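You operate a simulated robot arm through the tools that you are given. There is no shell and no other tool. Be economical: measure what you need, move in short steps, check, and stop when the job is done.

The job below is to be done with a simulated robot arm. You get a single attempt, and the scene is never put back.

TASK
Press the blue seal into the black cover and draw the slide back out.

Only the result counts: the job must be done as asked and must still hold three seconds after the hand-in. Knocking over, shifting, dropping, spilling or breaking anything else fails it. Lids that push on must go on centred and level and be pressed home; caps that screw on are set level and turned clockwise until they are tight.

THE ROBOT
A 5-joint arm with a two-finger parallel gripper, fixed in place. Base frame: the origin is at the foot of the arm, x ahead of it, y to its left, z up; the work surface is at about z = 0. Readings come in mm, degrees, newtons and seconds.
With the tool pointing down near the work surface it reaches from about 260 to 600 mm from the base axis. Its first joint turns from -66.0 to 66.0 degrees. The tool tilts only in the upright plane through the base axis and itself; it spins freely about its own axis. Payload 1.57 kg.
The tool frame sits at the grasp point between the pads (the TCP): z along the fingers, y along the line on which they close. The tips reach 30 mm beyond it. The gripper opens to 80 mm. The fingers are 17 mm wide and 12 mm thick; the gripper's body (40 by 82 mm) begins 80 mm behind the TCP.
Orientation is told as [roll, pitch, yaw] about the base's x, y, z axes, in that order, counted from this pose: with the fingers straight down and closing along the base's y, the tool's x points along the base's -x, its y along +y and its z along -z.

THE INTERFACE
- The arm moves only by the tool apply_moves. Its argument "rows" is a list that holds one entry, the list of rows, each a list of 7 numbers: the shift along the base's x, y, z in mm, then the turn, a rotation vector about the base's x, y, z in degrees, then the finger opening in mm, from 0 to 80. In form: [[[tx, ty, tz, rx, ry, rz, fingers], ...]]. A call has 1 to 8 rows; each row is the pose to reach, as a shift and turn from the pose commanded when the call began. Rows are played at 5 a second. More than 50 mm and 8.6 degrees between two rows, or a gripper value outside its range, and nothing of the call is played. A pose out of reach is approached as far as the arm can. The call stops where the force on the tool passes 90 N (or 10 N more than at its start, if that is more) or the arm is blocked; 0.2 s more then pass. Each finger travels about 153 mm/s and halts on what it meets, pressing with about 40 N; the grip force reading is that of the motor and also rises with nothing between the fingers. The clock runs only during rows and for 0.2 s after the last one: add rows that repeat a pose to give the fingers time. The reply holds the time, the measured pose of the TCP, the force on the tool along the base axes, the opening and the grip force, in the units named above and with some noise.
- Cameras (640 x 400 px; columns grow to the right, rows downward): "scene" is fixed at [8.6, 371.6, 545.4]; the picture's right is [-0.95, -0.31, 0.00], its down [-0.12, 0.37, -0.92] and it looks along [0.29, -0.88, -0.39] (base axes); focal length 349 px, centre (320, 200). "wrist" rides on the gripper at [72, -7, -122] in the tool frame; the picture's right is [0.09, 1.00, 0.00], its down [-0.84, 0.08, -0.54] and it looks along [-0.54, 0.05, 0.84] (tool axes); focal length 238 px, centre (320, 200). There is no depth. A picture from a camera that has moved, and an enlarged one, comes with that camera's place and axes in the base frame and with its lens.
- capture(camera): a new picture of that camera. No time passes.
- zoom(camera, box): a new picture of the part [left, top, right, bottom] of that camera's present view, enlarged. No time passes.
- close_job(): hands the job in; it is judged then, once.

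Work in short steps. Places have to be worked out from the pictures, the camera data and where the tool is seen: move nearer, look again, correct. Check each grasp and each placing, and mend what went wrong. You have 120 turns and 68 pictures in all, those below and enlarged ones among them. Open the gripper and draw the arm clear of the work before you hand the job in, unless the task says otherwise; then end with one line.

The tools are called after "Request:" as a command line: name --argument value ..., lists and objects as JSON in quotes. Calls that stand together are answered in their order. apply_moves: Moves the arm, as the interface text tells. Its arguments: {"type":"object","properties":{"rows":{"type":"array","items":{"type":"array","items":{"type":"array","items":{"type":"number"}}}}},"required":["rows"]} The other tools are called the same way: capture (camera) takes a picture; zoom (camera, box) takes an enlarged picture of a part of a camera's view; close_job () hands the job in.

At the start:

```text
time_s: 0.0
position: [217.7, -239.3, 447.2]
tcp_rot: [0.0, 0.0, -0.1]
force: [-0.7, -0.5, 0.7]
finger_gap: 79.9
finger_force: 0.0
```

scene: 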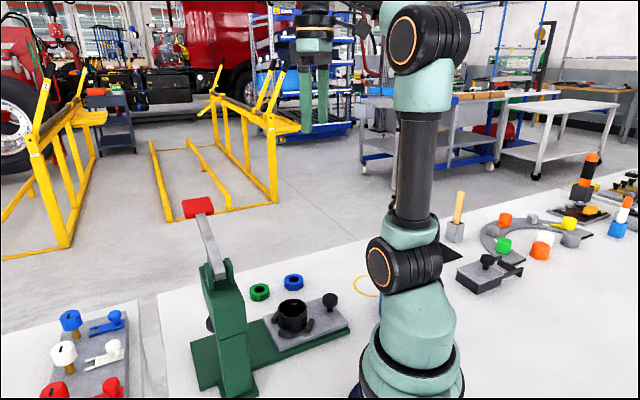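
wrist: 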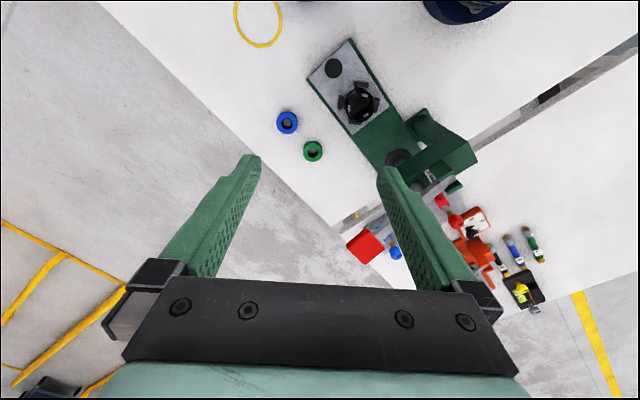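

I see a press with a lever, a slide carrying a black cover with a knob, and blue and green rings. I'll zoom to see the details.

Request:
zoom --camera "scene" --box '[170, 190, 370, 400]'

Request:
zoom --camera "wrist" --box '[220, 0, 500, 280]'

```text
1.90 times, centred on (270, 295) of scene
camera zoom: at [8.6, 371.6, 545.4], right [-0.95, -0.31, 0.0], down [-0.12, 0.37, -0.92], along [0.29, -0.88, -0.39], focal length 665 px, centre (415, 19)
```

zoom: 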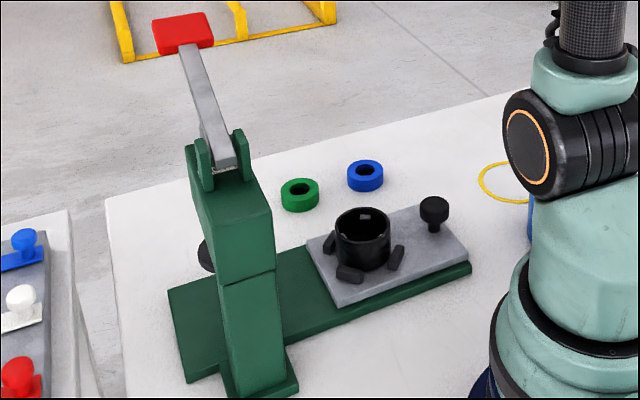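

```text
1.43 times, centred on (360, 140) of wrist
camera zoom: at [145.7, -245.9, 569.2], right [-0.09, 1.0, 0.0], down [0.84, 0.08, 0.54], along [0.54, 0.05, -0.84], focal length 340 px, centre (263, 286)
```

zoom: 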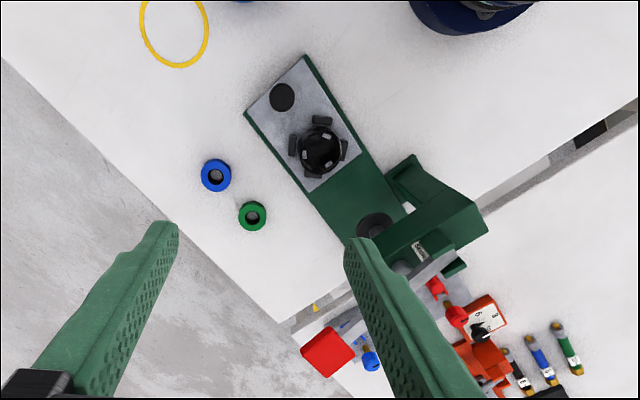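

The blue seal is at about (300,-309), the cover at (238,-153) and the knob at (177,-218). The ram is near (331,-60) and the lever handle near (421,-140,274). I'll move above the blue seal for a closer view.

Request:
apply_moves --rows '[[[20, -17, -45, 0, 0, 0, 80], [40, -35, -90, 0, 0, 0, 80], [60, -52, -130, 0, 0, 0, 80], [75, -65, -170, 0, 0, 0, 80], [82, -70, -210, 0, 0, 0, 80], [82, -70, -250, 0, 0, 0, 80], [82, -70, -290, 0, 0, 0, 80]]]'

Request:
capture --camera "wrist"

Request:
capture --camera "scene"

```text
refused: row 1 steps farther than a row can; nothing moved
```

```text
63 pictures are left
camera wrist: at [145.7, -245.9, 569.2], right [-0.09, 1.0, 0.0], down [0.84, 0.08, 0.54], along [0.54, 0.05, -0.84], focal length 238 px, centre (320, 200)
```

wrist: 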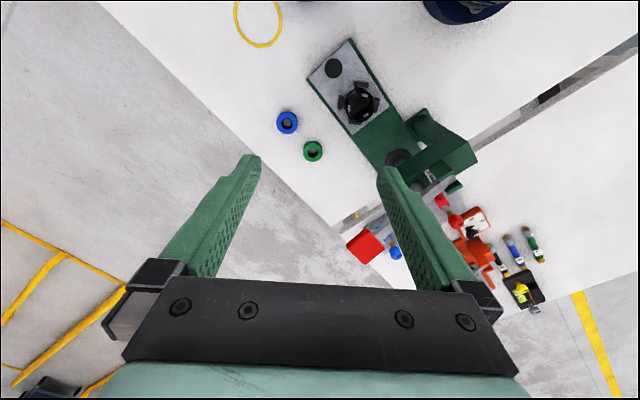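

```text
62 pictures are left
```

scene: 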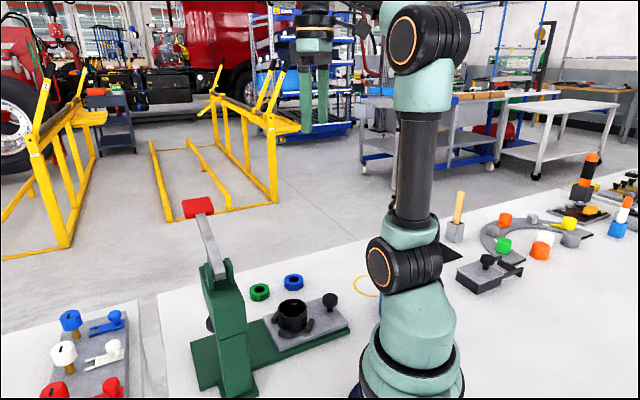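

The first row stepped 52 mm, over the limit, so nothing moved. I'll resend with smaller steps and stop at z≈160.

Request:
apply_moves --rows '[[[14, -12, -40, 0, 0, 0, 80], [28, -24, -80, 0, 0, 0, 80], [42, -36, -120, 0, 0, 0, 80], [56, -48, -160, 0, 0, 0, 80], [70, -60, -200, 0, 0, 0, 80], [80, -68, -240, 0, 0, 0, 80], [82, -70, -287, 0, 0, 0, 80], [82, -70, -287, 0, 0, 0, 80]]]'

Request:
capture --camera "wrist"

```text
time_s: 1.8
position: [298.4, -309.5, 159.8]
tcp_rot: [0.0, 0.0, 0.1]
force: [0.6, -0.1, -0.5]
finger_gap: 80.0
finger_force: 0.0
```

```text
61 pictures are left
camera wrist: at [227.7, -315.1, 282.4], right [-0.09, 1.0, 0.0], down [0.84, 0.08, 0.54], along [0.54, 0.05, -0.84], focal length 238 px, centre (320, 200)
```

wrist: 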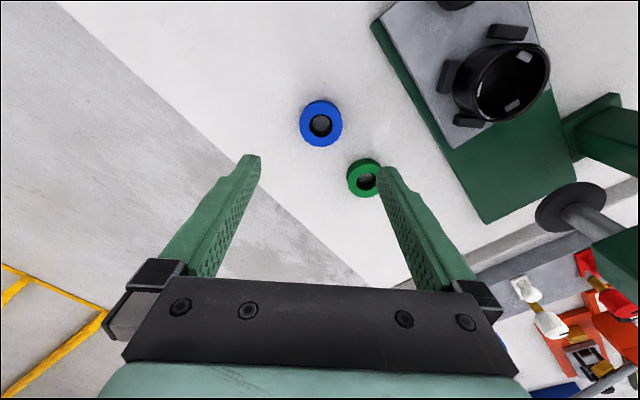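

The blue seal is at about (297,-308), directly below the tool. I'll zoom on both rings and the cover for details.

Request:
zoom --camera "wrist" --box '[280, 80, 400, 200]'

Request:
zoom --camera "wrist" --box '[420, 0, 640, 240]'

Request:
zoom --camera "scene" --box '[230, 260, 350, 360]'

```text
3.33 times, centred on (340, 140) of wrist
camera zoom: at [227.7, -315.1, 282.4], right [-0.09, 1.0, 0.0], down [0.84, 0.08, 0.54], along [0.54, 0.05, -0.84], focal length 794 px, centre (253, 400)
```

zoom: 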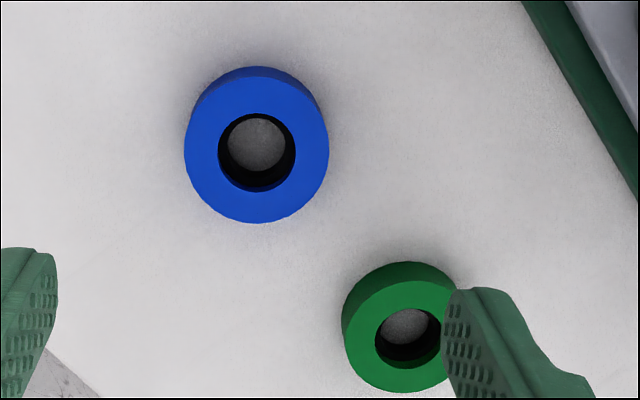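

```text
1.67 times, centred on (530, 120) of wrist
camera zoom: at [227.7, -315.1, 282.4], right [-0.09, 1.0, 0.0], down [0.84, 0.08, 0.54], along [0.54, 0.05, -0.84], focal length 397 px, centre (-30, 333)
```

zoom: 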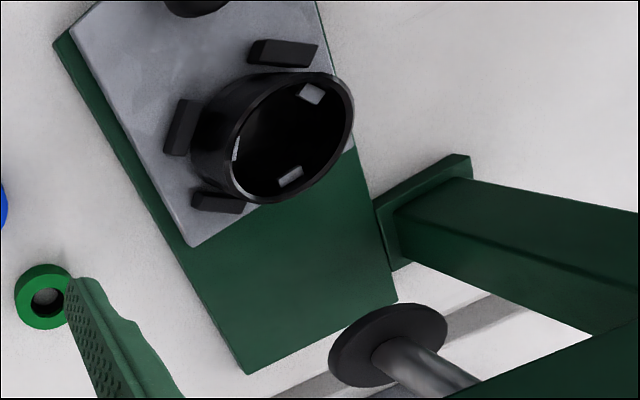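

```text
4.00 times, centred on (290, 310) of scene
camera zoom: at [8.6, 371.6, 545.4], right [-0.95, -0.31, 0.0], down [-0.12, 0.37, -0.92], along [0.29, -0.88, -0.39], focal length 1397 px, centre (440, -240)
```

zoom: 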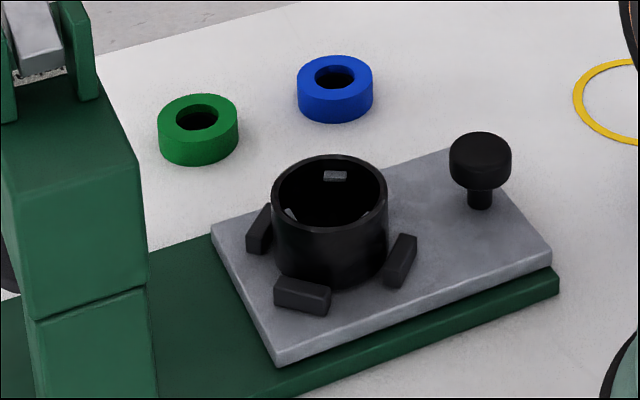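

The seal is about 47 mm across and 18 mm tall, at (299.7,-307.4). The cup has tabs inside its bore a few mm below the rim. I'll descend partway over the seal and check alignment.

Request:
apply_moves --rows '[[[0.6, 1, -40, 0, 0, 0, 80], [0.6, 2, -85, 0, 0, 0, 80], [0.6, 2, -85, 0, 0, 0, 80]]]'

Request:
capture --camera "wrist"

```text
time_s: 2.6
position: [301.3, -308.2, 73.2]
tcp_rot: [0.0, 0.0, 0.0]
force: [0.3, 0.8, -0.8]
finger_gap: 79.9
finger_force: 0.1
```

```text
57 pictures are left
camera wrist: at [229.7, -315.2, 196.2], right [-0.09, 1.0, 0.0], down [0.84, 0.08, 0.54], along [0.54, 0.05, -0.84], focal length 238 px, centre (320, 200)
```

wrist: 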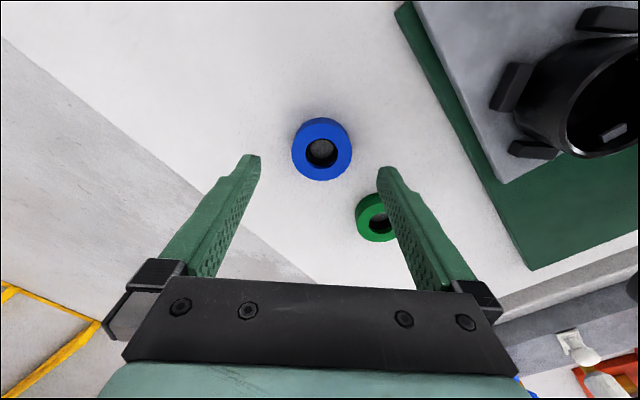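

The seal's x estimates differ by about 2 mm, so I'll zoom to refine.

Request:
zoom --camera "wrist" --box '[240, 100, 400, 200]'

```text
4.00 times, centred on (320, 150) of wrist
camera zoom: at [229.7, -315.2, 196.2], right [-0.09, 1.0, 0.0], down [0.84, 0.08, 0.54], along [0.54, 0.05, -0.84], focal length 953 px, centre (320, 400)
```

zoom: 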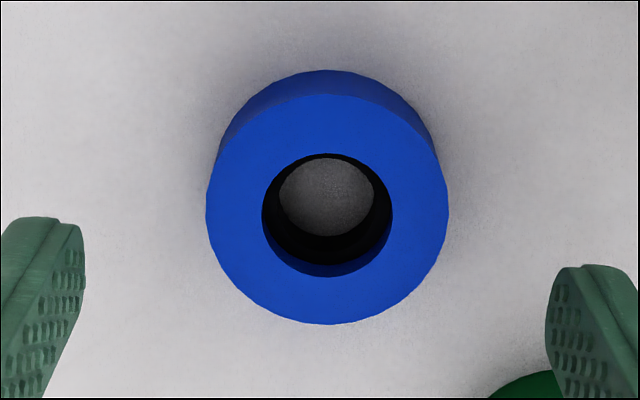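

The seal centre is (299.3,-307.3), diameter about 48 mm. I'll shift −2 in x, +1 in y, descend to TCP z≈38 so the tips overlap the top ~10 mm, then close.

Request:
apply_moves --rows '[[[-2, 1, -20, 0, 0, 0, 80], [-2, 1, -35, 0, 0, 0, 80], [-2, 1, -35, 0, 0, 0, 80]]]'

Request:
capture --camera "wrist"

```text
time_s: 3.4
position: [297.8, -307.5, 39.2]
tcp_rot: [-0.1, 0.0, 0.0]
force: [0.6, 0.2, 0.2]
finger_gap: 80.0
finger_force: 0.1
```

```text
55 pictures are left
camera wrist: at [225.9, -313.4, 162.1], right [-0.09, 1.0, 0.0], down [0.84, 0.08, 0.54], along [0.54, 0.05, -0.84], focal length 238 px, centre (320, 200)
```

wrist: 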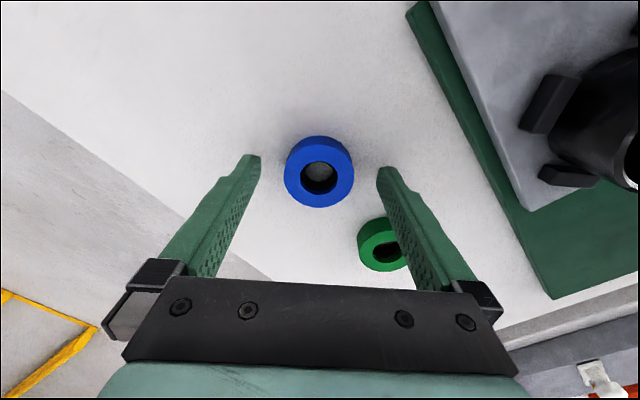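

I'll check the alignment relative to the tool itself before closing.

Request:
zoom --camera "wrist" --box '[240, 120, 400, 220]'

```text
4.00 times, centred on (320, 170) of wrist
camera zoom: at [225.9, -313.4, 162.1], right [-0.09, 1.0, 0.0], down [0.84, 0.08, 0.54], along [0.54, 0.05, -0.84], focal length 953 px, centre (320, 320)
```

zoom: 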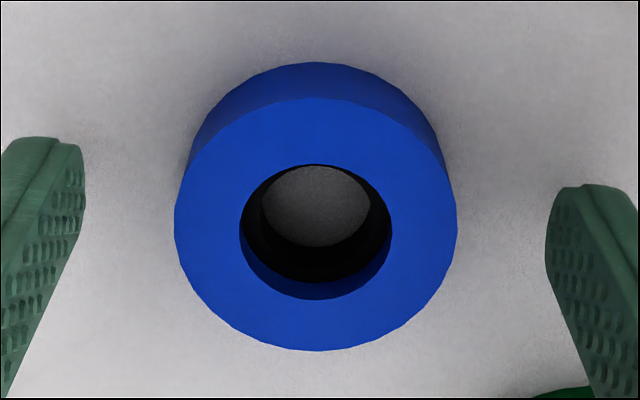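

The seal is +1.5 mm in x and −1 mm in y from the TCP. I'll correct and close the fingers.

Request:
apply_moves --rows '[[[1.5, -1, -1, 0, 0, 0, 80], [1.5, -1, -1, 0, 0, 0, 60], [1.5, -1, -1, 0, 0, 0, 46], [1.5, -1, -1, 0, 0, 0, 44], [1.5, -1, -1, 0, 0, 0, 40], [1.5, -1, -1, 0, 0, 0, 40]]]'

```text
time_s: 4.8
position: [299.5, -308.3, 39.1]
tcp_rot: [0.0, 0.1, 0.0]
force: [-0.6, -1.4, 0.2]
finger_gap: 45.7
finger_force: 40.3
```

The grip holds at a 45.7 mm gap. I'll lift to about z=130 and look.

Request:
apply_moves --rows '[[[0, 0, 30, 0, 0, 0, 40], [0, 0, 65, 0, 0, 0, 40], [0, 0, 100, 0, 0, 0, 40], [0, 0, 100, 0, 0, 0, 40]]]'

Request:
capture --camera "wrist"

Request:
zoom --camera "scene" --box '[190, 180, 390, 350]'

```text
time_s: 5.8
position: [298.8, -307.4, 138.2]
tcp_rot: [0.0, 0.0, 0.0]
force: [0.6, -1.0, -0.8]
finger_gap: 45.5
finger_force: 40.0
```

```text
53 pictures are left
camera wrist: at [227.9, -313.6, 260.1], right [-0.09, 1.0, 0.0], down [0.84, 0.08, 0.54], along [0.54, 0.05, -0.84], focal length 238 px, centre (320, 200)
```

wrist: 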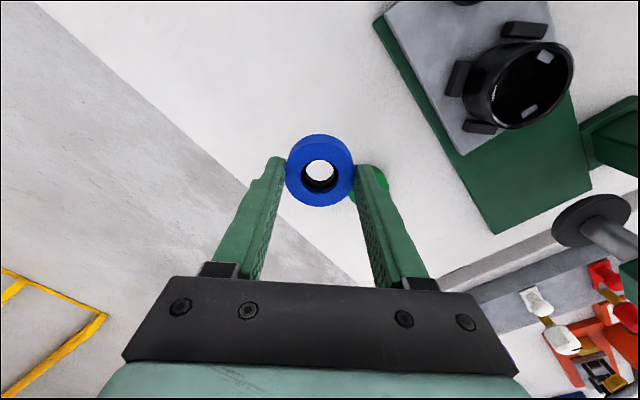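

```text
2.35 times, centred on (290, 265) of scene
camera zoom: at [8.6, 371.6, 545.4], right [-0.95, -0.31, 0.0], down [-0.12, 0.37, -0.92], along [0.29, -0.88, -0.39], focal length 822 px, centre (391, 47)
```

zoom: 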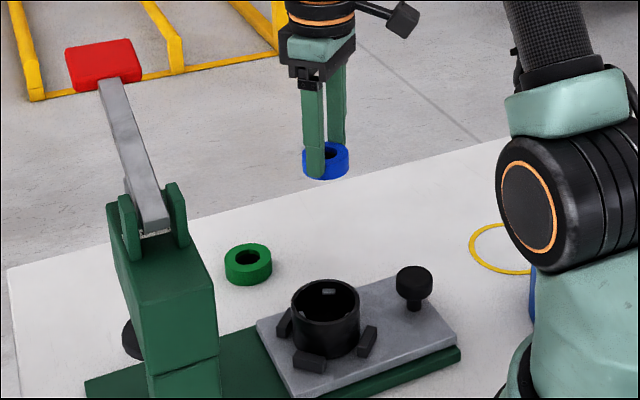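

The seal is held level. The rim estimate is (240,-157,66). I'll move to about (240,-215) at the same height for a clear view of the cup.

Request:
apply_moves --rows '[[[-20, 30, 10, 0, 0, 0, 40], [-40, 60, 20, 0, 0, 0, 40], [-60, 92, 20, 0, 0, 0, 40], [-60, 92, 20, 0, 0, 0, 40]]]'

Request:
capture --camera "wrist"

```text
time_s: 6.8
position: [241.6, -216.6, 156.0]
tcp_rot: [0.0, 0.0, 0.0]
force: [0.3, -0.3, -0.5]
finger_gap: 45.4
finger_force: 39.9
```

```text
51 pictures are left
camera wrist: at [169.2, -222.5, 279.9], right [-0.09, 1.0, 0.0], down [0.84, 0.08, 0.54], along [0.54, 0.05, -0.84], focal length 238 px, centre (320, 200)
```

wrist: 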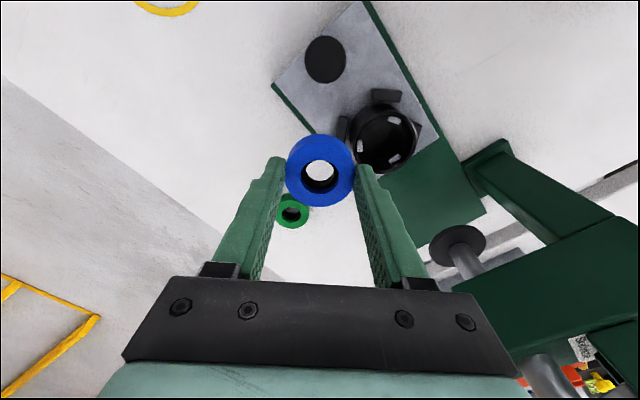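

Request:
zoom --camera "wrist" --box '[280, 80, 440, 220]'

```text
2.86 times, centred on (360, 150) of wrist
camera zoom: at [169.2, -222.5, 279.9], right [-0.09, 1.0, 0.0], down [0.84, 0.08, 0.54], along [0.54, 0.05, -0.84], focal length 681 px, centre (206, 343)
```

zoom: 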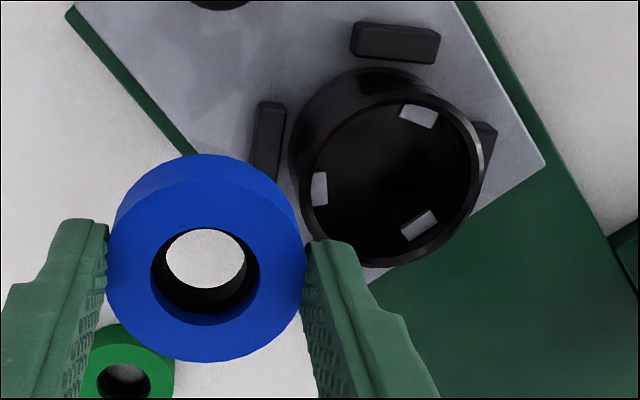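

The cup rim centre is about (238.6,-155.4). Relative to the held seal, the shift needed is (−1.2,+60.6). I'll move over the cup and lower so the seal bottom is about 10 mm above the rim, then inspect.

Request:
apply_moves --rows '[[[-0.5, 30, 0, 0, 0, 0, 40], [-1.2, 60.6, 0, 0, 0, 0, 40], [-1.2, 60.6, -38, 0, 0, 0, 40], [-1.2, 60.6, -38, 0, 0, 0, 40]]]'

Request:
zoom --camera "wrist" --box '[240, 60, 400, 220]'

Request:
zoom --camera "scene" --box '[230, 250, 350, 350]'

```text
time_s: 7.8
position: [240.1, -155.8, 119.7]
tcp_rot: [0.0, 0.0, -0.1]
force: [-0.3, 0.4, 0.2]
finger_gap: 45.4
finger_force: 39.3
```

```text
2.50 times, centred on (320, 140) of wrist
camera zoom: at [167.2, -162.3, 242.6], right [-0.09, 1.0, 0.0], down [0.84, 0.08, 0.54], along [0.54, 0.05, -0.84], focal length 596 px, centre (320, 350)
```

zoom: 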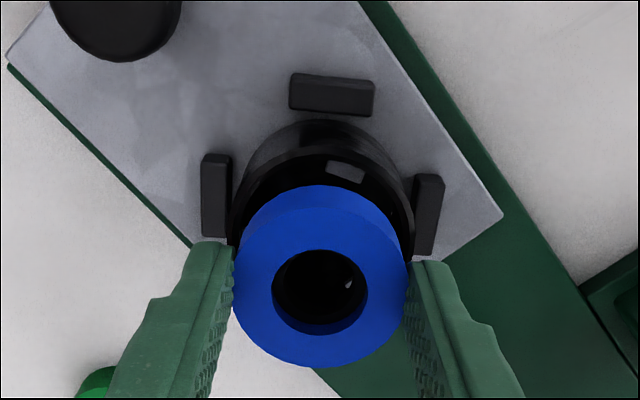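

```text
4.00 times, centred on (290, 300) of scene
camera zoom: at [8.6, 371.6, 545.4], right [-0.95, -0.31, 0.0], down [-0.12, 0.37, -0.92], along [0.29, -0.88, -0.39], focal length 1397 px, centre (440, -200)
```

zoom: 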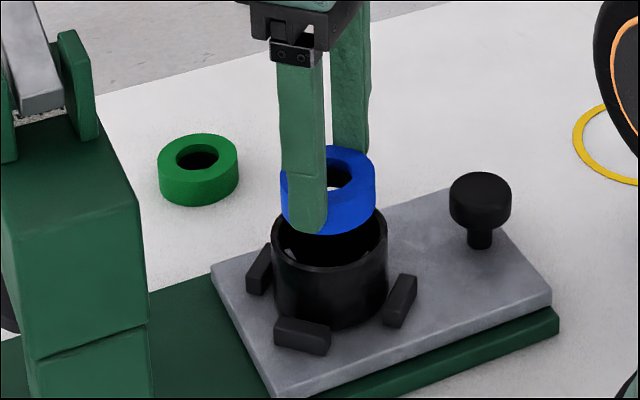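

Both views show the seal centred over the bore within about 0.6 mm. I'll lower in small steps, watching the force.

Request:
apply_moves --rows '[[[0, 0.4, -6, 0, 0, 0, 40], [0, 0.4, -12, 0, 0, 0, 40], [0, 0.4, -15, 0, 0, 0, 40], [0, 0.4, -17, 0, 0, 0, 40], [0, 0.4, -17, 0, 0, 0, 40]]]'

Request:
zoom --camera "scene" --box '[250, 270, 330, 340]'

```text
time_s: 9.0
position: [238.7, -156.5, 103.2]
tcp_rot: [-0.1, 0.0, -0.1]
force: [0.7, 0.4, -1.1]
finger_gap: 45.3
finger_force: 40.0
```

```text
5.71 times, centred on (290, 305) of scene
camera zoom: at [8.6, 371.6, 545.4], right [-0.95, -0.31, 0.0], down [-0.12, 0.37, -0.92], along [0.29, -0.88, -0.39], focal length 1995 px, centre (491, -400)
```

zoom: 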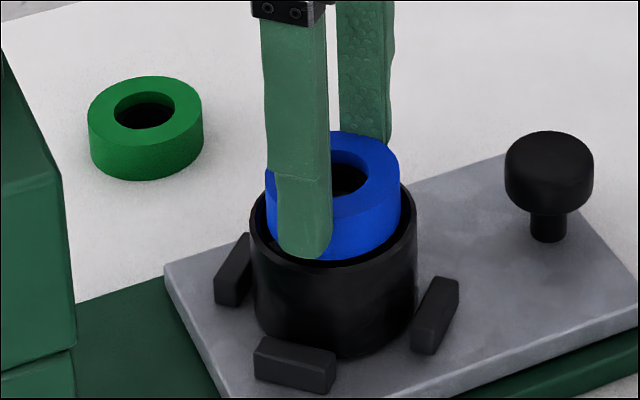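

The seal has entered the bore with no contact force. I'll keep lowering gently.

Request:
apply_moves --rows '[[[0, 0, -2, 0, 0, 0, 40], [0, 0, -3, 0, 0, 0, 40], [0, 0, -4, 0, 0, 0, 40], [0, 0, -4, 0, 0, 0, 40]]]'

Request:
zoom --camera "wrist" --box '[240, 60, 400, 220]'

```text
time_s: 10.0
position: [237.4, -154.4, 98.3]
tcp_rot: [-0.1, 0.0, 0.1]
force: [0.1, -1.0, -0.8]
finger_gap: 45.3
finger_force: 39.8
```

```text
2.50 times, centred on (320, 140) of wrist
camera zoom: at [166.6, -161.4, 222.4], right [-0.09, 1.0, 0.0], down [0.84, 0.08, 0.54], along [0.54, 0.05, -0.84], focal length 596 px, centre (320, 350)
```

zoom: 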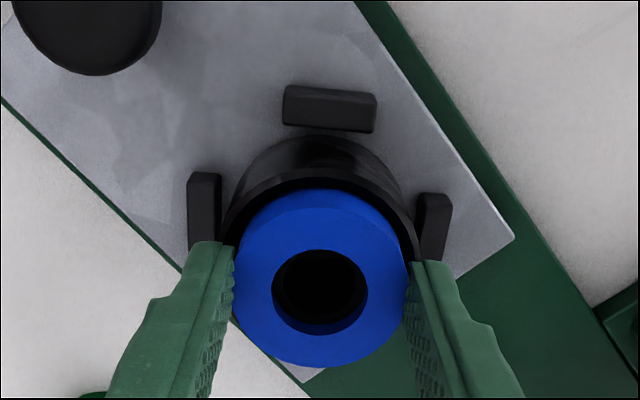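

Still no contact. I'll continue down a few millimetres.

Request:
apply_moves --rows '[[[0, 0, -1, 0, 0, 0, 40], [0, 0, -2, 0, 0, 0, 40], [0, 0, -3, 0, 0, 0, 40], [0, 0, -3, 0, 0, 0, 40]]]'

Request:
zoom --camera "scene" --box '[250, 270, 330, 340]'

```text
time_s: 11.0
position: [239.1, -154.6, 96.6]
tcp_rot: [0.0, 0.1, 0.0]
force: [0.4, 0.0, 0.4]
finger_gap: 45.2
finger_force: 40.1
```

```text
5.71 times, centred on (290, 305) of scene
camera zoom: at [8.6, 371.6, 545.4], right [-0.95, -0.31, 0.0], down [-0.12, 0.37, -0.92], along [0.29, -0.88, -0.39], focal length 1995 px, centre (491, -400)
```

zoom: 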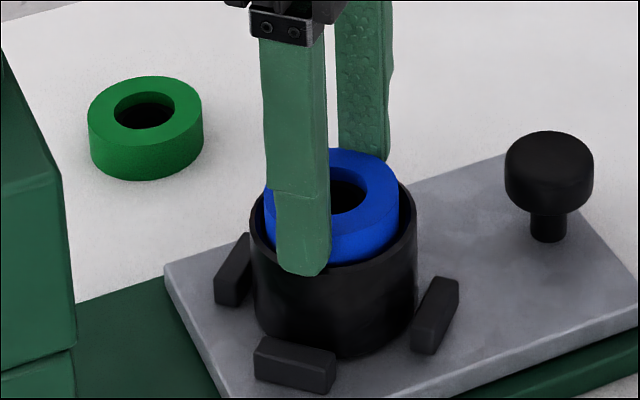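

No force yet, and the tips are near the rim. Two more millimetres.

Request:
apply_moves --rows '[[[0, 0, -1, 0, 0, 0, 40], [0, 0, -2, 0, 0, 0, 40], [0, 0, -2, 0, 0, 0, 40]]]'

Request:
zoom --camera "scene" --box '[250, 270, 330, 340]'

```text
time_s: 11.8
position: [238.3, -153.4, 94.4]
tcp_rot: [-0.1, -0.1, 0.0]
force: [2.6, 0.2, 2.6]
finger_gap: 45.1
finger_force: 40.0
```

```text
5.71 times, centred on (290, 305) of scene
camera zoom: at [8.6, 371.6, 545.4], right [-0.95, -0.31, 0.0], down [-0.12, 0.37, -0.92], along [0.29, -0.88, -0.39], focal length 1995 px, centre (491, -400)
```

zoom: 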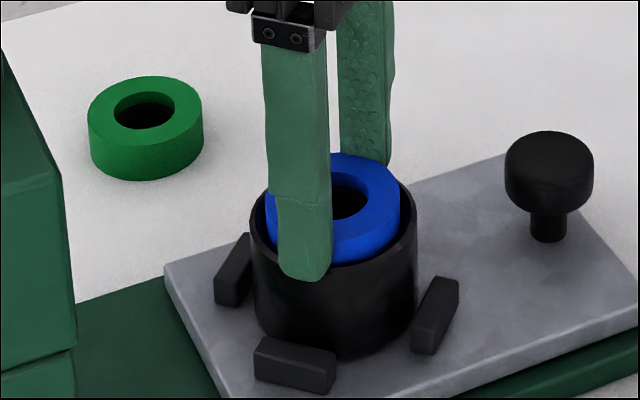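

Light contact (~2.6 N), so the seal is resting. I'll open the fingers gently and raise straight up.

Request:
apply_moves --rows '[[[0, 0, 0.5, 0, 0, 0, 50], [0, 0, 0.5, 0, 0, 0, 56], [0, 0, 0.5, 0, 0, 0, 60], [0, 0, 15, 0, 0, 0, 60], [0, 0, 45, 0, 0, 0, 60], [0, 0, 85, 0, 0, 0, 60], [0, 0, 85, 0, 0, 0, 60]]]'

Request:
capture --camera "wrist"

Request:
zoom --camera "scene" --box '[250, 270, 330, 340]'

```text
time_s: 13.4
position: [240.0, -155.5, 179.8]
tcp_rot: [0.0, 0.0, 0.0]
force: [-0.4, 0.2, -0.8]
finger_gap: 60.0
finger_force: 0.1
```

```text
43 pictures are left
camera wrist: at [167.7, -161.6, 303.4], right [-0.09, 1.0, 0.0], down [0.84, 0.08, 0.54], along [0.54, 0.05, -0.84], focal length 238 px, centre (320, 200)
```

wrist: 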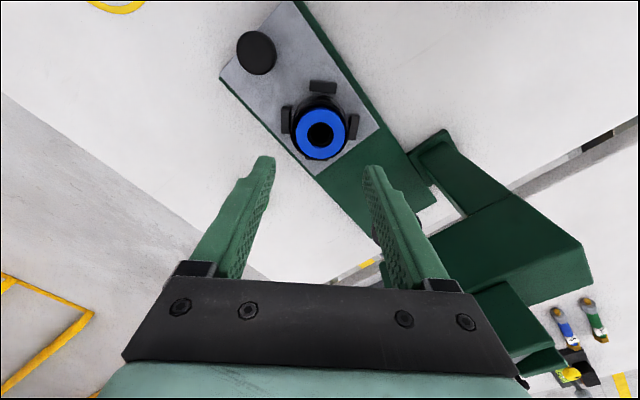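

```text
5.71 times, centred on (290, 305) of scene
camera zoom: at [8.6, 371.6, 545.4], right [-0.95, -0.31, 0.0], down [-0.12, 0.37, -0.92], along [0.29, -0.88, -0.39], focal length 1995 px, centre (491, -400)
```

zoom: 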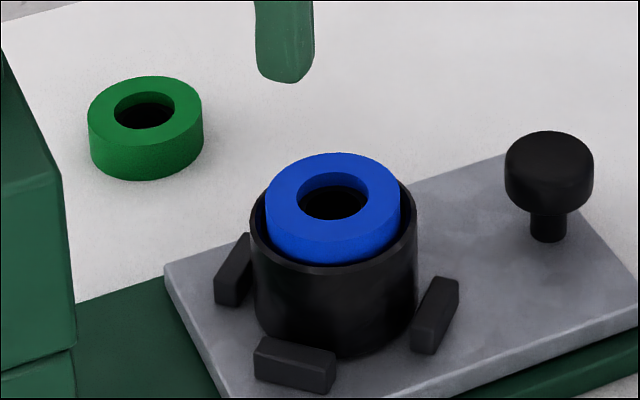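

The seal sits level and centred on the tabs. The knob top is at about (178,-217,59) and the slide runs along (1,1). I'll go above the knob, yawing +45° so the fingers close across the slide and the camera faces away from the press.

Request:
apply_moves --rows '[[[-9, -9, 0, 0, 0, 7, 60], [-18, -18, 0, 0, 0, 14, 60], [-27, -27, 0, 0, 0, 21, 60], [-36, -36, -5, 0, 0, 28, 60], [-45, -45, -10, 0, 0, 35, 60], [-54, -54, -20, 0, 0, 42, 60], [-61, -61.5, -40, 0, 0, 45, 60], [-61, -61.5, -40, 0, 0, 45, 60]]]'

Request:
capture --camera "wrist"

Request:
capture --camera "scene"

```text
time_s: 15.2
position: [177.6, -217.1, 138.5]
tcp_rot: [0.1, 0.0, 45.2]
force: [-0.3, 0.6, -0.9]
finger_gap: 60.0
finger_force: 0.0
```

```text
41 pictures are left
camera wrist: at [132.1, -272.1, 261.2], right [-0.77, 0.64, 0.0], down [0.54, 0.65, 0.54], along [0.35, 0.42, -0.84], focal length 238 px, centre (320, 200)
```

wrist: 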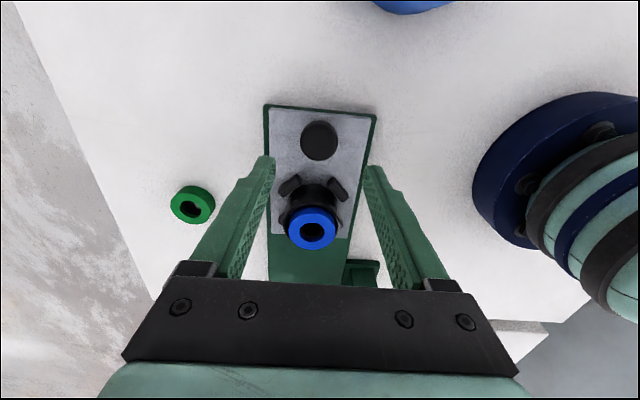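

```text
40 pictures are left
```

scene: 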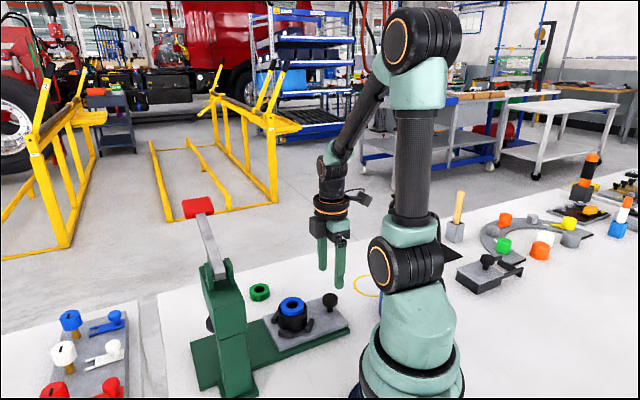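

The knob is offset (−1.1,−3.5) mm from the TCP. I'll correct, descend to TCP z≈66 and close on the knob.

Request:
apply_moves --rows '[[[-1, -3.5, -25, 0, 0, 0, 60], [-1, -3.5, -50, 0, 0, 0, 60], [-1, -3.5, -73, 0, 0, 0, 60], [-1, -3.5, -73, 0, 0, 0, 60], [-1, -3.5, -73, 0, 0, 0, 40], [-1, -3.5, -73, 0, 0, 0, 25], [-1, -3.5, -73, 0, 0, 0, 25], [-1, -3.5, -73, 0, 0, 0, 25]]]'

Request:
capture --camera "wrist"

Request:
zoom --camera "scene" --box '[250, 230, 370, 340]'

```text
time_s: 17.0
position: [176.2, -220.8, 66.3]
tcp_rot: [0.2, 0.1, 45.0]
force: [-5.7, 4.8, -2.3]
finger_gap: 32.5
finger_force: 40.7
```

```text
39 pictures are left
camera wrist: at [130.3, -275.7, 189.0], right [-0.77, 0.64, 0.0], down [0.54, 0.65, 0.54], along [0.34, 0.42, -0.84], focal length 238 px, centre (320, 200)
```

wrist: 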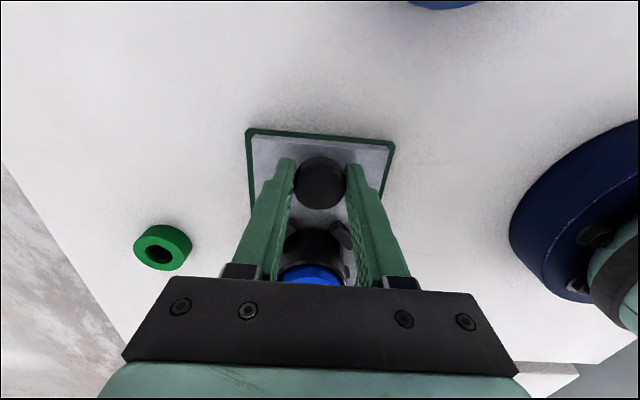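

```text
3.64 times, centred on (310, 285) of scene
camera zoom: at [8.6, 371.6, 545.4], right [-0.95, -0.31, 0.0], down [-0.12, 0.37, -0.92], along [0.29, -0.88, -0.39], focal length 1270 px, centre (356, -109)
```

zoom: 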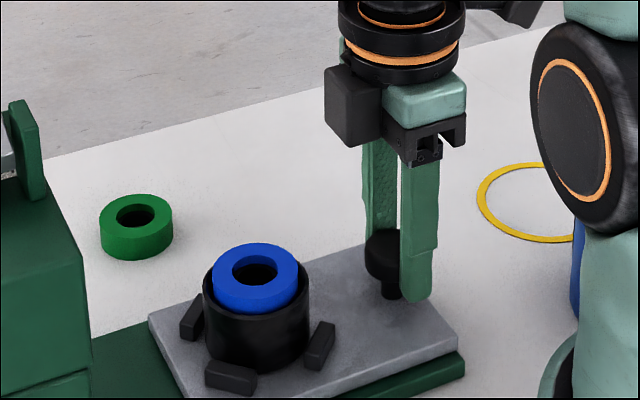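

Knob gripped at a 32.5 mm gap. I'll push the slide along (1,1) smoothly.

Request:
apply_moves --rows '[[[3, 3, 0, 0, 0, 0, 25], [8, 8, 0, 0, 0, 0, 25], [14, 14, 0, 0, 0, 0, 25], [20, 20, 0, 0, 0, 0, 25], [26, 26, 0, 0, 0, 0, 25], [32, 32, 0, 0, 0, 0, 25], [36, 36, 0, 0, 0, 0, 25], [36, 36, 0, 0, 0, 0, 25]]]'

Request:
capture --camera "scene"

```text
time_s: 18.8
position: [212.2, -184.1, 66.3]
tcp_rot: [0.1, 0.0, 45.0]
force: [-10.9, 11.3, 28.8]
finger_gap: 32.3
finger_force: 41.0
```

```text
37 pictures are left
```

scene: 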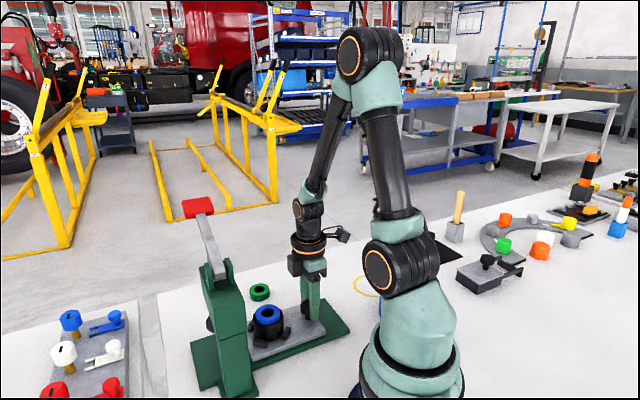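

The slide moves. There is some side load toward (−1,1) and an upward 29 N, so I'll correct by (−0.7,+0.7,+1) and continue.

Request:
apply_moves --rows '[[[-0.7, 0.7, 1, 0, 0, 0, 25], [4.3, 5.7, 1, 0, 0, 0, 25], [9.3, 10.7, 1, 0, 0, 0, 25], [15.3, 16.7, 1, 0, 0, 0, 25], [21.3, 22.7, 1, 0, 0, 0, 25], [27.3, 28.7, 1, 0, 0, 0, 25], [31.3, 32.7, 1, 0, 0, 0, 25], [31.3, 32.7, 1, 0, 0, 0, 25]]]'

Request:
capture --camera "scene"

```text
time_s: 20.6
position: [246.5, -149.8, 67.1]
tcp_rot: [-0.1, 0.0, 45.0]
force: [11.0, -10.6, -28.2]
finger_gap: 32.1
finger_force: 40.0
```

```text
36 pictures are left
```

scene: 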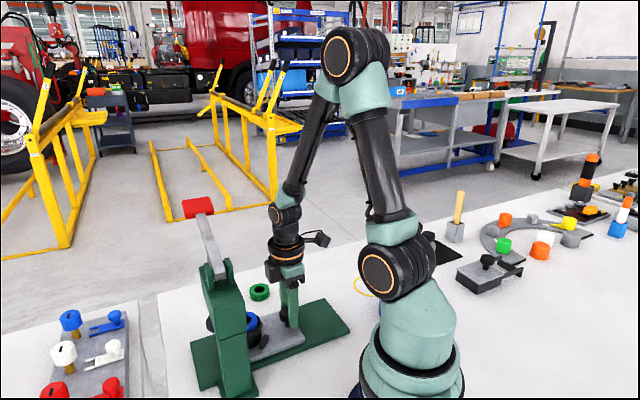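

Over-corrected, so I'll take back half and continue in smaller steps, watching for the end stop.

Request:
apply_moves --rows '[[[0.4, -0.4, -0.5, 0, 0, 0, 25], [3.4, 2.6, -0.5, 0, 0, 0, 25], [7.4, 6.6, -0.5, 0, 0, 0, 25], [11.4, 10.6, -0.5, 0, 0, 0, 25], [14.4, 13.6, -0.5, 0, 0, 0, 25], [14.4, 13.6, -0.5, 0, 0, 0, 25]]]'

Request:
zoom --camera "scene" --box '[180, 230, 360, 400]'

Request:
capture --camera "wrist"

```text
time_s: 22.0
position: [261.3, -135.8, 66.8]
tcp_rot: [-0.2, -0.1, 44.9]
force: [-1.3, -0.5, 29.0]
finger_gap: 32.2
finger_force: 40.4
```

```text
2.35 times, centred on (270, 315) of scene
camera zoom: at [8.5, 371.6, 545.4], right [-0.95, -0.31, 0.0], down [-0.12, 0.37, -0.92], along [0.29, -0.88, -0.39], focal length 822 px, centre (438, -71)
```

zoom: 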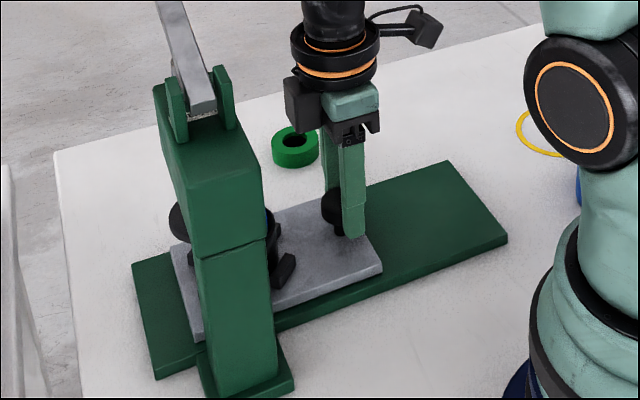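

```text
34 pictures are left
camera wrist: at [213.3, -191.8, 190.0], right [-0.77, 0.64, 0.0], down [0.54, 0.65, 0.54], along [0.35, 0.42, -0.84], focal length 238 px, centre (320, 200)
```

wrist: 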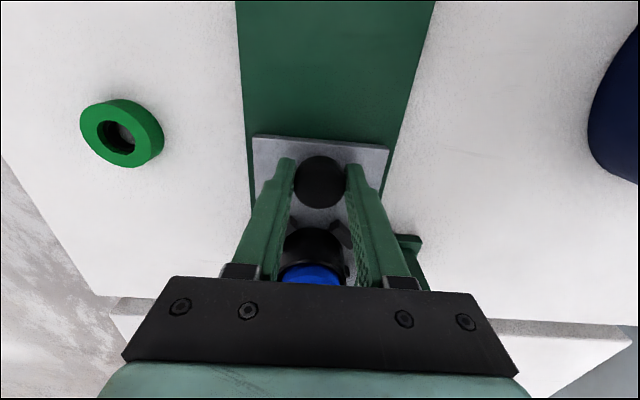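

I'll continue forward in small steps until the stop is felt.

Request:
apply_moves --rows '[[[2, 2, 0.4, 0, 0, 0, 25], [4, 4, 0.4, 0, 0, 0, 25], [6, 6, 0.4, 0, 0, 0, 25], [8, 8, 0.4, 0, 0, 0, 25], [8, 8, 0.4, 0, 0, 0, 25]]]'

Request:
zoom --camera "scene" --box '[180, 230, 360, 400]'

```text
time_s: 23.2
position: [265.9, -128.6, 66.8]
tcp_rot: [0.0, 0.0, 44.9]
force: [5.4, -5.9, 0.8]
finger_gap: 32.3
finger_force: 41.1
```

```text
2.35 times, centred on (270, 315) of scene
camera zoom: at [8.6, 371.6, 545.4], right [-0.95, -0.31, 0.0], down [-0.12, 0.37, -0.92], along [0.29, -0.88, -0.39], focal length 822 px, centre (438, -71)
```

zoom: 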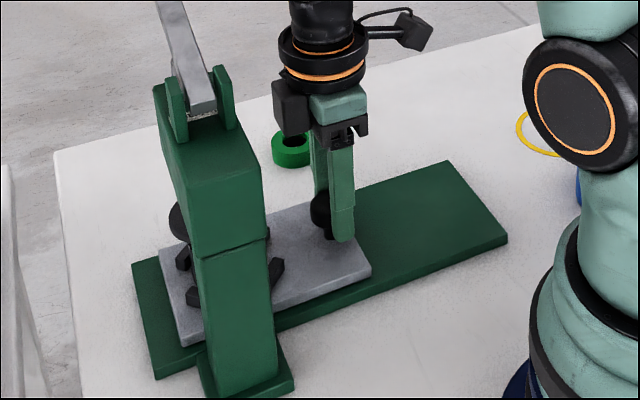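

No stop yet; I'll continue.

Request:
apply_moves --rows '[[[2, 2, 0, 0, 0, 0, 25], [4, 4, 0, 0, 0, 0, 25], [6, 6, 0, 0, 0, 0, 25], [6, 6, 0, 0, 0, 0, 25]]]'

Request:
zoom --camera "scene" --box '[180, 230, 360, 400]'

```text
time_s: 24.2
position: [271.9, -123.9, 65.6]
tcp_rot: [-0.2, 0.0, 45.0]
force: [14.7, -15.4, -23.3]
finger_gap: 32.2
finger_force: 39.6
```

```text
2.35 times, centred on (270, 315) of scene
camera zoom: at [8.6, 371.6, 545.4], right [-0.95, -0.31, 0.0], down [-0.12, 0.37, -0.92], along [0.29, -0.88, -0.39], focal length 822 px, centre (438, -71)
```

zoom: 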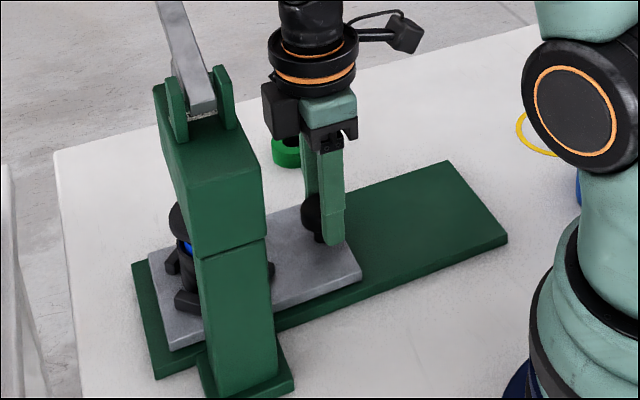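

The cover is now near the ram. I'll zoom in to compare the ram disc and cover alignment.

Request:
zoom --camera "scene" --box '[210, 300, 270, 350]'

Request:
zoom --camera "scene" --box '[180, 180, 280, 280]'

```text
8.00 times, centred on (240, 325) of scene
camera zoom: at [8.6, 371.6, 545.4], right [-0.95, -0.31, 0.0], down [-0.12, 0.37, -0.92], along [0.29, -0.88, -0.39], focal length 2793 px, centre (960, -800)
```

zoom: 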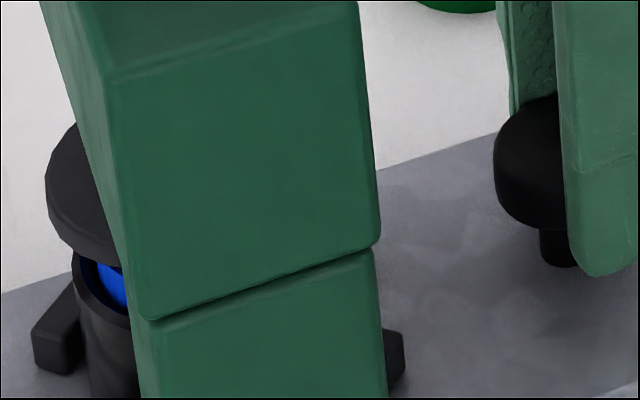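

```text
4.00 times, centred on (230, 230) of scene
camera zoom: at [8.6, 371.6, 545.4], right [-0.95, -0.31, 0.0], down [-0.12, 0.37, -0.92], along [0.29, -0.88, -0.39], focal length 1397 px, centre (680, 80)
```

zoom: 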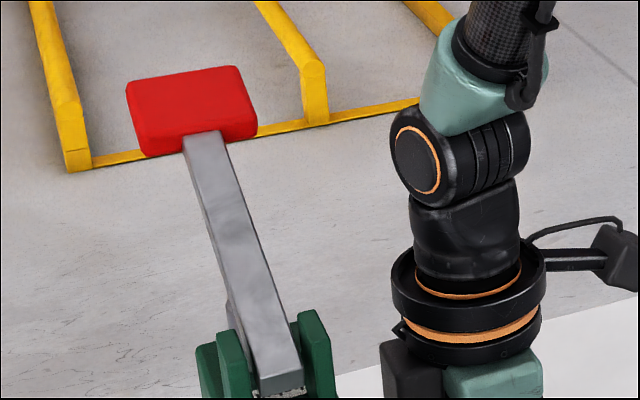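

Ram disc and cover look nearly concentric, with the cover perhaps 2–3 mm short. I'll push on in 1 mm steps, relaxing the side load, to find the stop.

Request:
apply_moves --rows '[[[0.4, -0.4, -0.3, 0, 0, 0, 25], [1.1, 0.3, -0.3, 0, 0, 0, 25], [1.8, 1, -0.3, 0, 0, 0, 25], [2.5, 1.7, -0.3, 0, 0, 0, 25], [2.5, 1.7, -0.3, 0, 0, 0, 25]]]'

Request:
zoom --camera "scene" --box '[210, 300, 270, 350]'

```text
time_s: 25.4
position: [273.8, -121.6, 67.1]
tcp_rot: [0.1, 0.1, 45.0]
force: [4.6, -6.3, 0.6]
finger_gap: 32.3
finger_force: 40.4
```

```text
8.00 times, centred on (240, 325) of scene
camera zoom: at [8.6, 371.6, 545.4], right [-0.95, -0.31, 0.0], down [-0.12, 0.37, -0.92], along [0.29, -0.88, -0.39], focal length 2793 px, centre (960, -800)
```

zoom: 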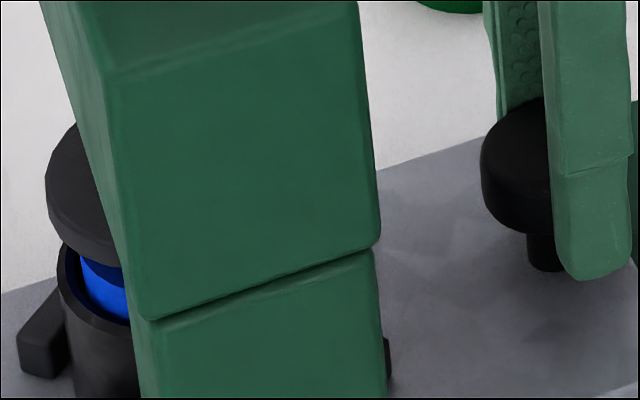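

No stop force yet; I'll probe another ~2 mm.

Request:
apply_moves --rows '[[[0.7, 0.7, 0, 0, 0, 0, 25], [1.4, 1.4, 0, 0, 0, 0, 25], [2, 2, 0, 0, 0, 0, 25], [2, 2, 0, 0, 0, 0, 25]]]'

Request:
zoom --camera "scene" --box '[210, 300, 270, 350]'

```text
time_s: 26.4
position: [276.6, -119.1, 67.1]
tcp_rot: [0.0, 0.0, 44.8]
force: [-7.5, -31.0, 7.8]
finger_gap: 31.9
finger_force: 40.8
```

```text
8.00 times, centred on (240, 325) of scene
camera zoom: at [8.6, 371.6, 545.4], right [-0.95, -0.31, 0.0], down [-0.12, 0.37, -0.92], along [0.29, -0.88, -0.39], focal length 2793 px, centre (960, -800)
```

zoom: 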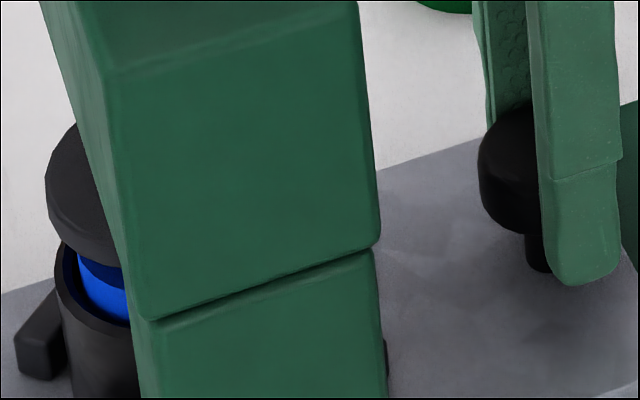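

The stop is reached (≈27 N against the motion, slide halted). I'll ease back slightly, release the knob and rise straight up.

Request:
apply_moves --rows '[[[-1, -1, 0, 0, 0, 0, 40], [-1, -1, 0, 0, 0, 0, 60], [-1, -1, 0, 0, 0, 0, 60], [-1, -1, 25, 0, 0, 0, 60], [-1, -1, 70, 0, 0, 0, 60], [-1, -1, 115, 0, 0, 0, 60], [-1, -1, 160, 0, 0, 0, 60], [-1, -1, 160, 0, 0, 0, 60]]]'

Request:
capture --camera "wrist"

Request:
capture --camera "scene"

```text
time_s: 28.2
position: [274.9, -121.5, 227.5]
tcp_rot: [0.0, 0.0, 45.0]
force: [0.7, 0.3, -0.1]
finger_gap: 59.9
finger_force: 0.0
```

```text
27 pictures are left
camera wrist: at [228.6, -176.1, 349.9], right [-0.77, 0.64, 0.0], down [0.54, 0.65, 0.54], along [0.35, 0.42, -0.84], focal length 238 px, centre (320, 200)
```

wrist: 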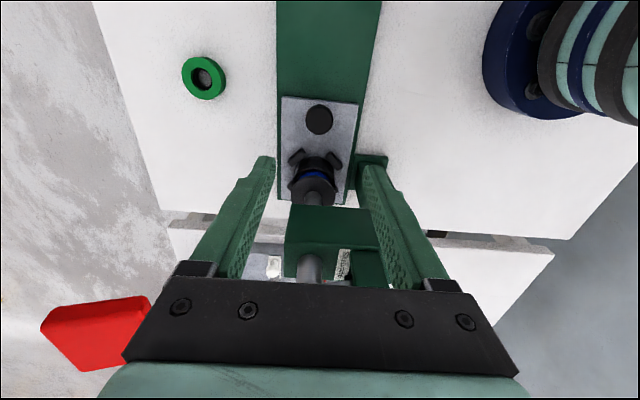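

```text
26 pictures are left
```

scene: 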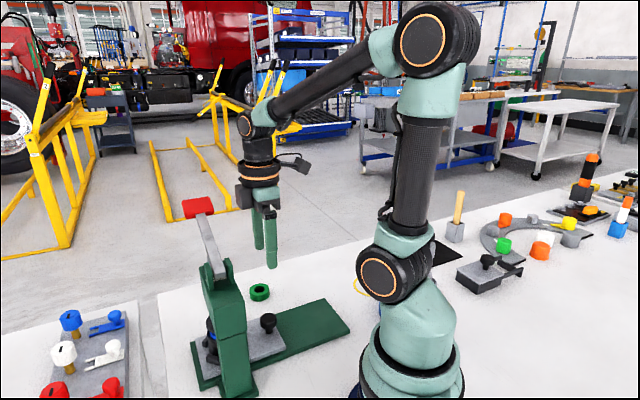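

The slide is at the stop with the cover under the ram. Next I'll rise to z≈380 and turn toward yaw −45°, moving to the handle at about (419,-143,274).

Request:
apply_moves --rows '[[[0, 0, 45, 0, 0, -7.5, 60], [0, 0, 90, 0, 0, -15, 60], [0, 0, 130, 0, 0, -22.5, 40], [20, -3, 150, 0, 0, -30, 20], [45, -6, 150, 0, 0, -37.5, 0], [70, -9, 150, 0, 0, -45, 0], [90, -12, 150, 0, 0, -52.5, 0], [105, -15, 150, 0, 0, -60, 0]]]'

Request:
apply_moves --rows '[[[15, -3, 0, 0, 0, -7.5, 0], [28, -5, 0, 0, 0, -15, 0], [40, -7, 0, 0, 0, -22.5, 0], [40, -7, 0, 0, 0, -30, 0], [40, -7, -20, 0, 0, -30, 0], [40, -7, -20, 0, 0, -30, 0]]]'

Request:
capture --camera "wrist"

Request:
zoom --camera "scene" --box '[140, 100, 300, 300]'

```text
time_s: 30.0
position: [380.5, -135.2, 376.1]
tcp_rot: [0.0, 0.2, -15.1]
force: [-0.3, -0.8, 0.6]
finger_gap: 0.0
finger_force: 21.4
```

```text
time_s: 31.4
position: [420.2, -143.5, 356.7]
tcp_rot: [0.1, 0.0, -45.0]
force: [0.8, -1.2, -0.1]
finger_gap: 0.0
finger_force: 21.0
```

```text
25 pictures are left
camera wrist: at [365.3, -96.6, 479.4], right [0.64, 0.77, 0.0], down [0.65, -0.54, 0.54], along [0.42, -0.35, -0.84], focal length 238 px, centre (320, 200)
```

wrist: 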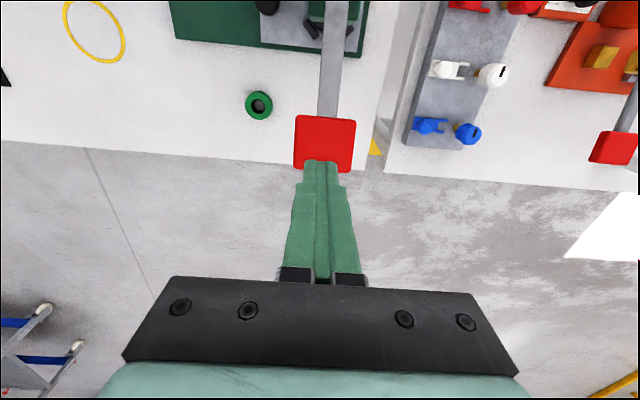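

```text
2.00 times, centred on (220, 200) of scene
camera zoom: at [8.6, 371.6, 545.4], right [-0.95, -0.31, 0.0], down [-0.12, 0.37, -0.92], along [0.29, -0.88, -0.39], focal length 698 px, centre (520, 200)
```

zoom: 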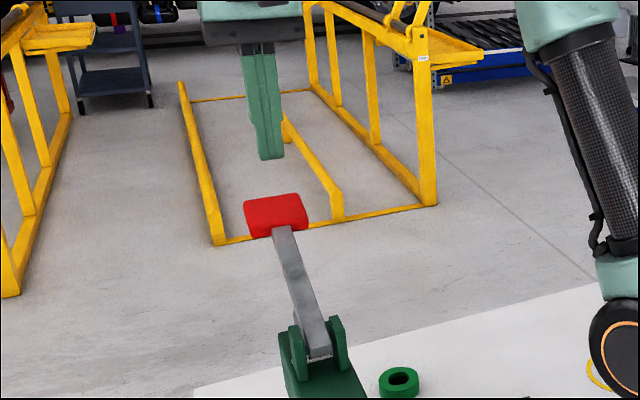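

Handle centre is about (424,-140,271), with the pivot near (335,-53,204). I'll centre the closed fingertips on the handle and come down to just touch it.

Request:
apply_moves --rows '[[[2, 3, -15, 0, 0, 0, 0], [2.5, 3.5, -30, 0, 0, 0, 0], [2.5, 3.5, -38, 0, 0, 0, 0], [2.5, 3.5, -38, 0, 0, 0, 0]]]'

Request:
zoom --camera "scene" --box '[150, 150, 270, 290]'

```text
time_s: 32.4
position: [421.9, -138.1, 319.4]
tcp_rot: [0.0, 0.0, -45.0]
force: [0.0, 0.0, -0.3]
finger_gap: 0.0
finger_force: 21.2
```

```text
2.86 times, centred on (210, 220) of scene
camera zoom: at [8.6, 371.6, 545.4], right [-0.95, -0.31, 0.0], down [-0.12, 0.37, -0.92], along [0.29, -0.88, -0.39], focal length 998 px, centre (634, 143)
```

zoom: 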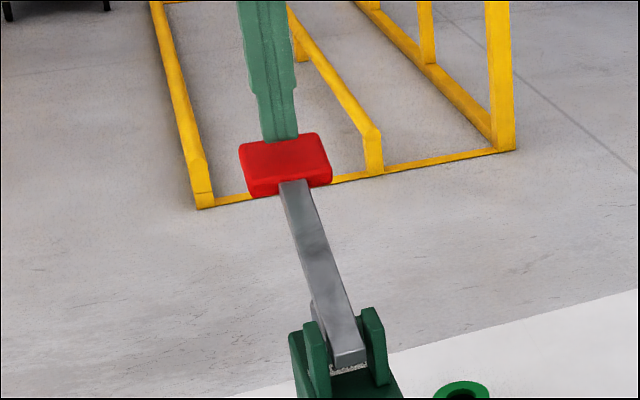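

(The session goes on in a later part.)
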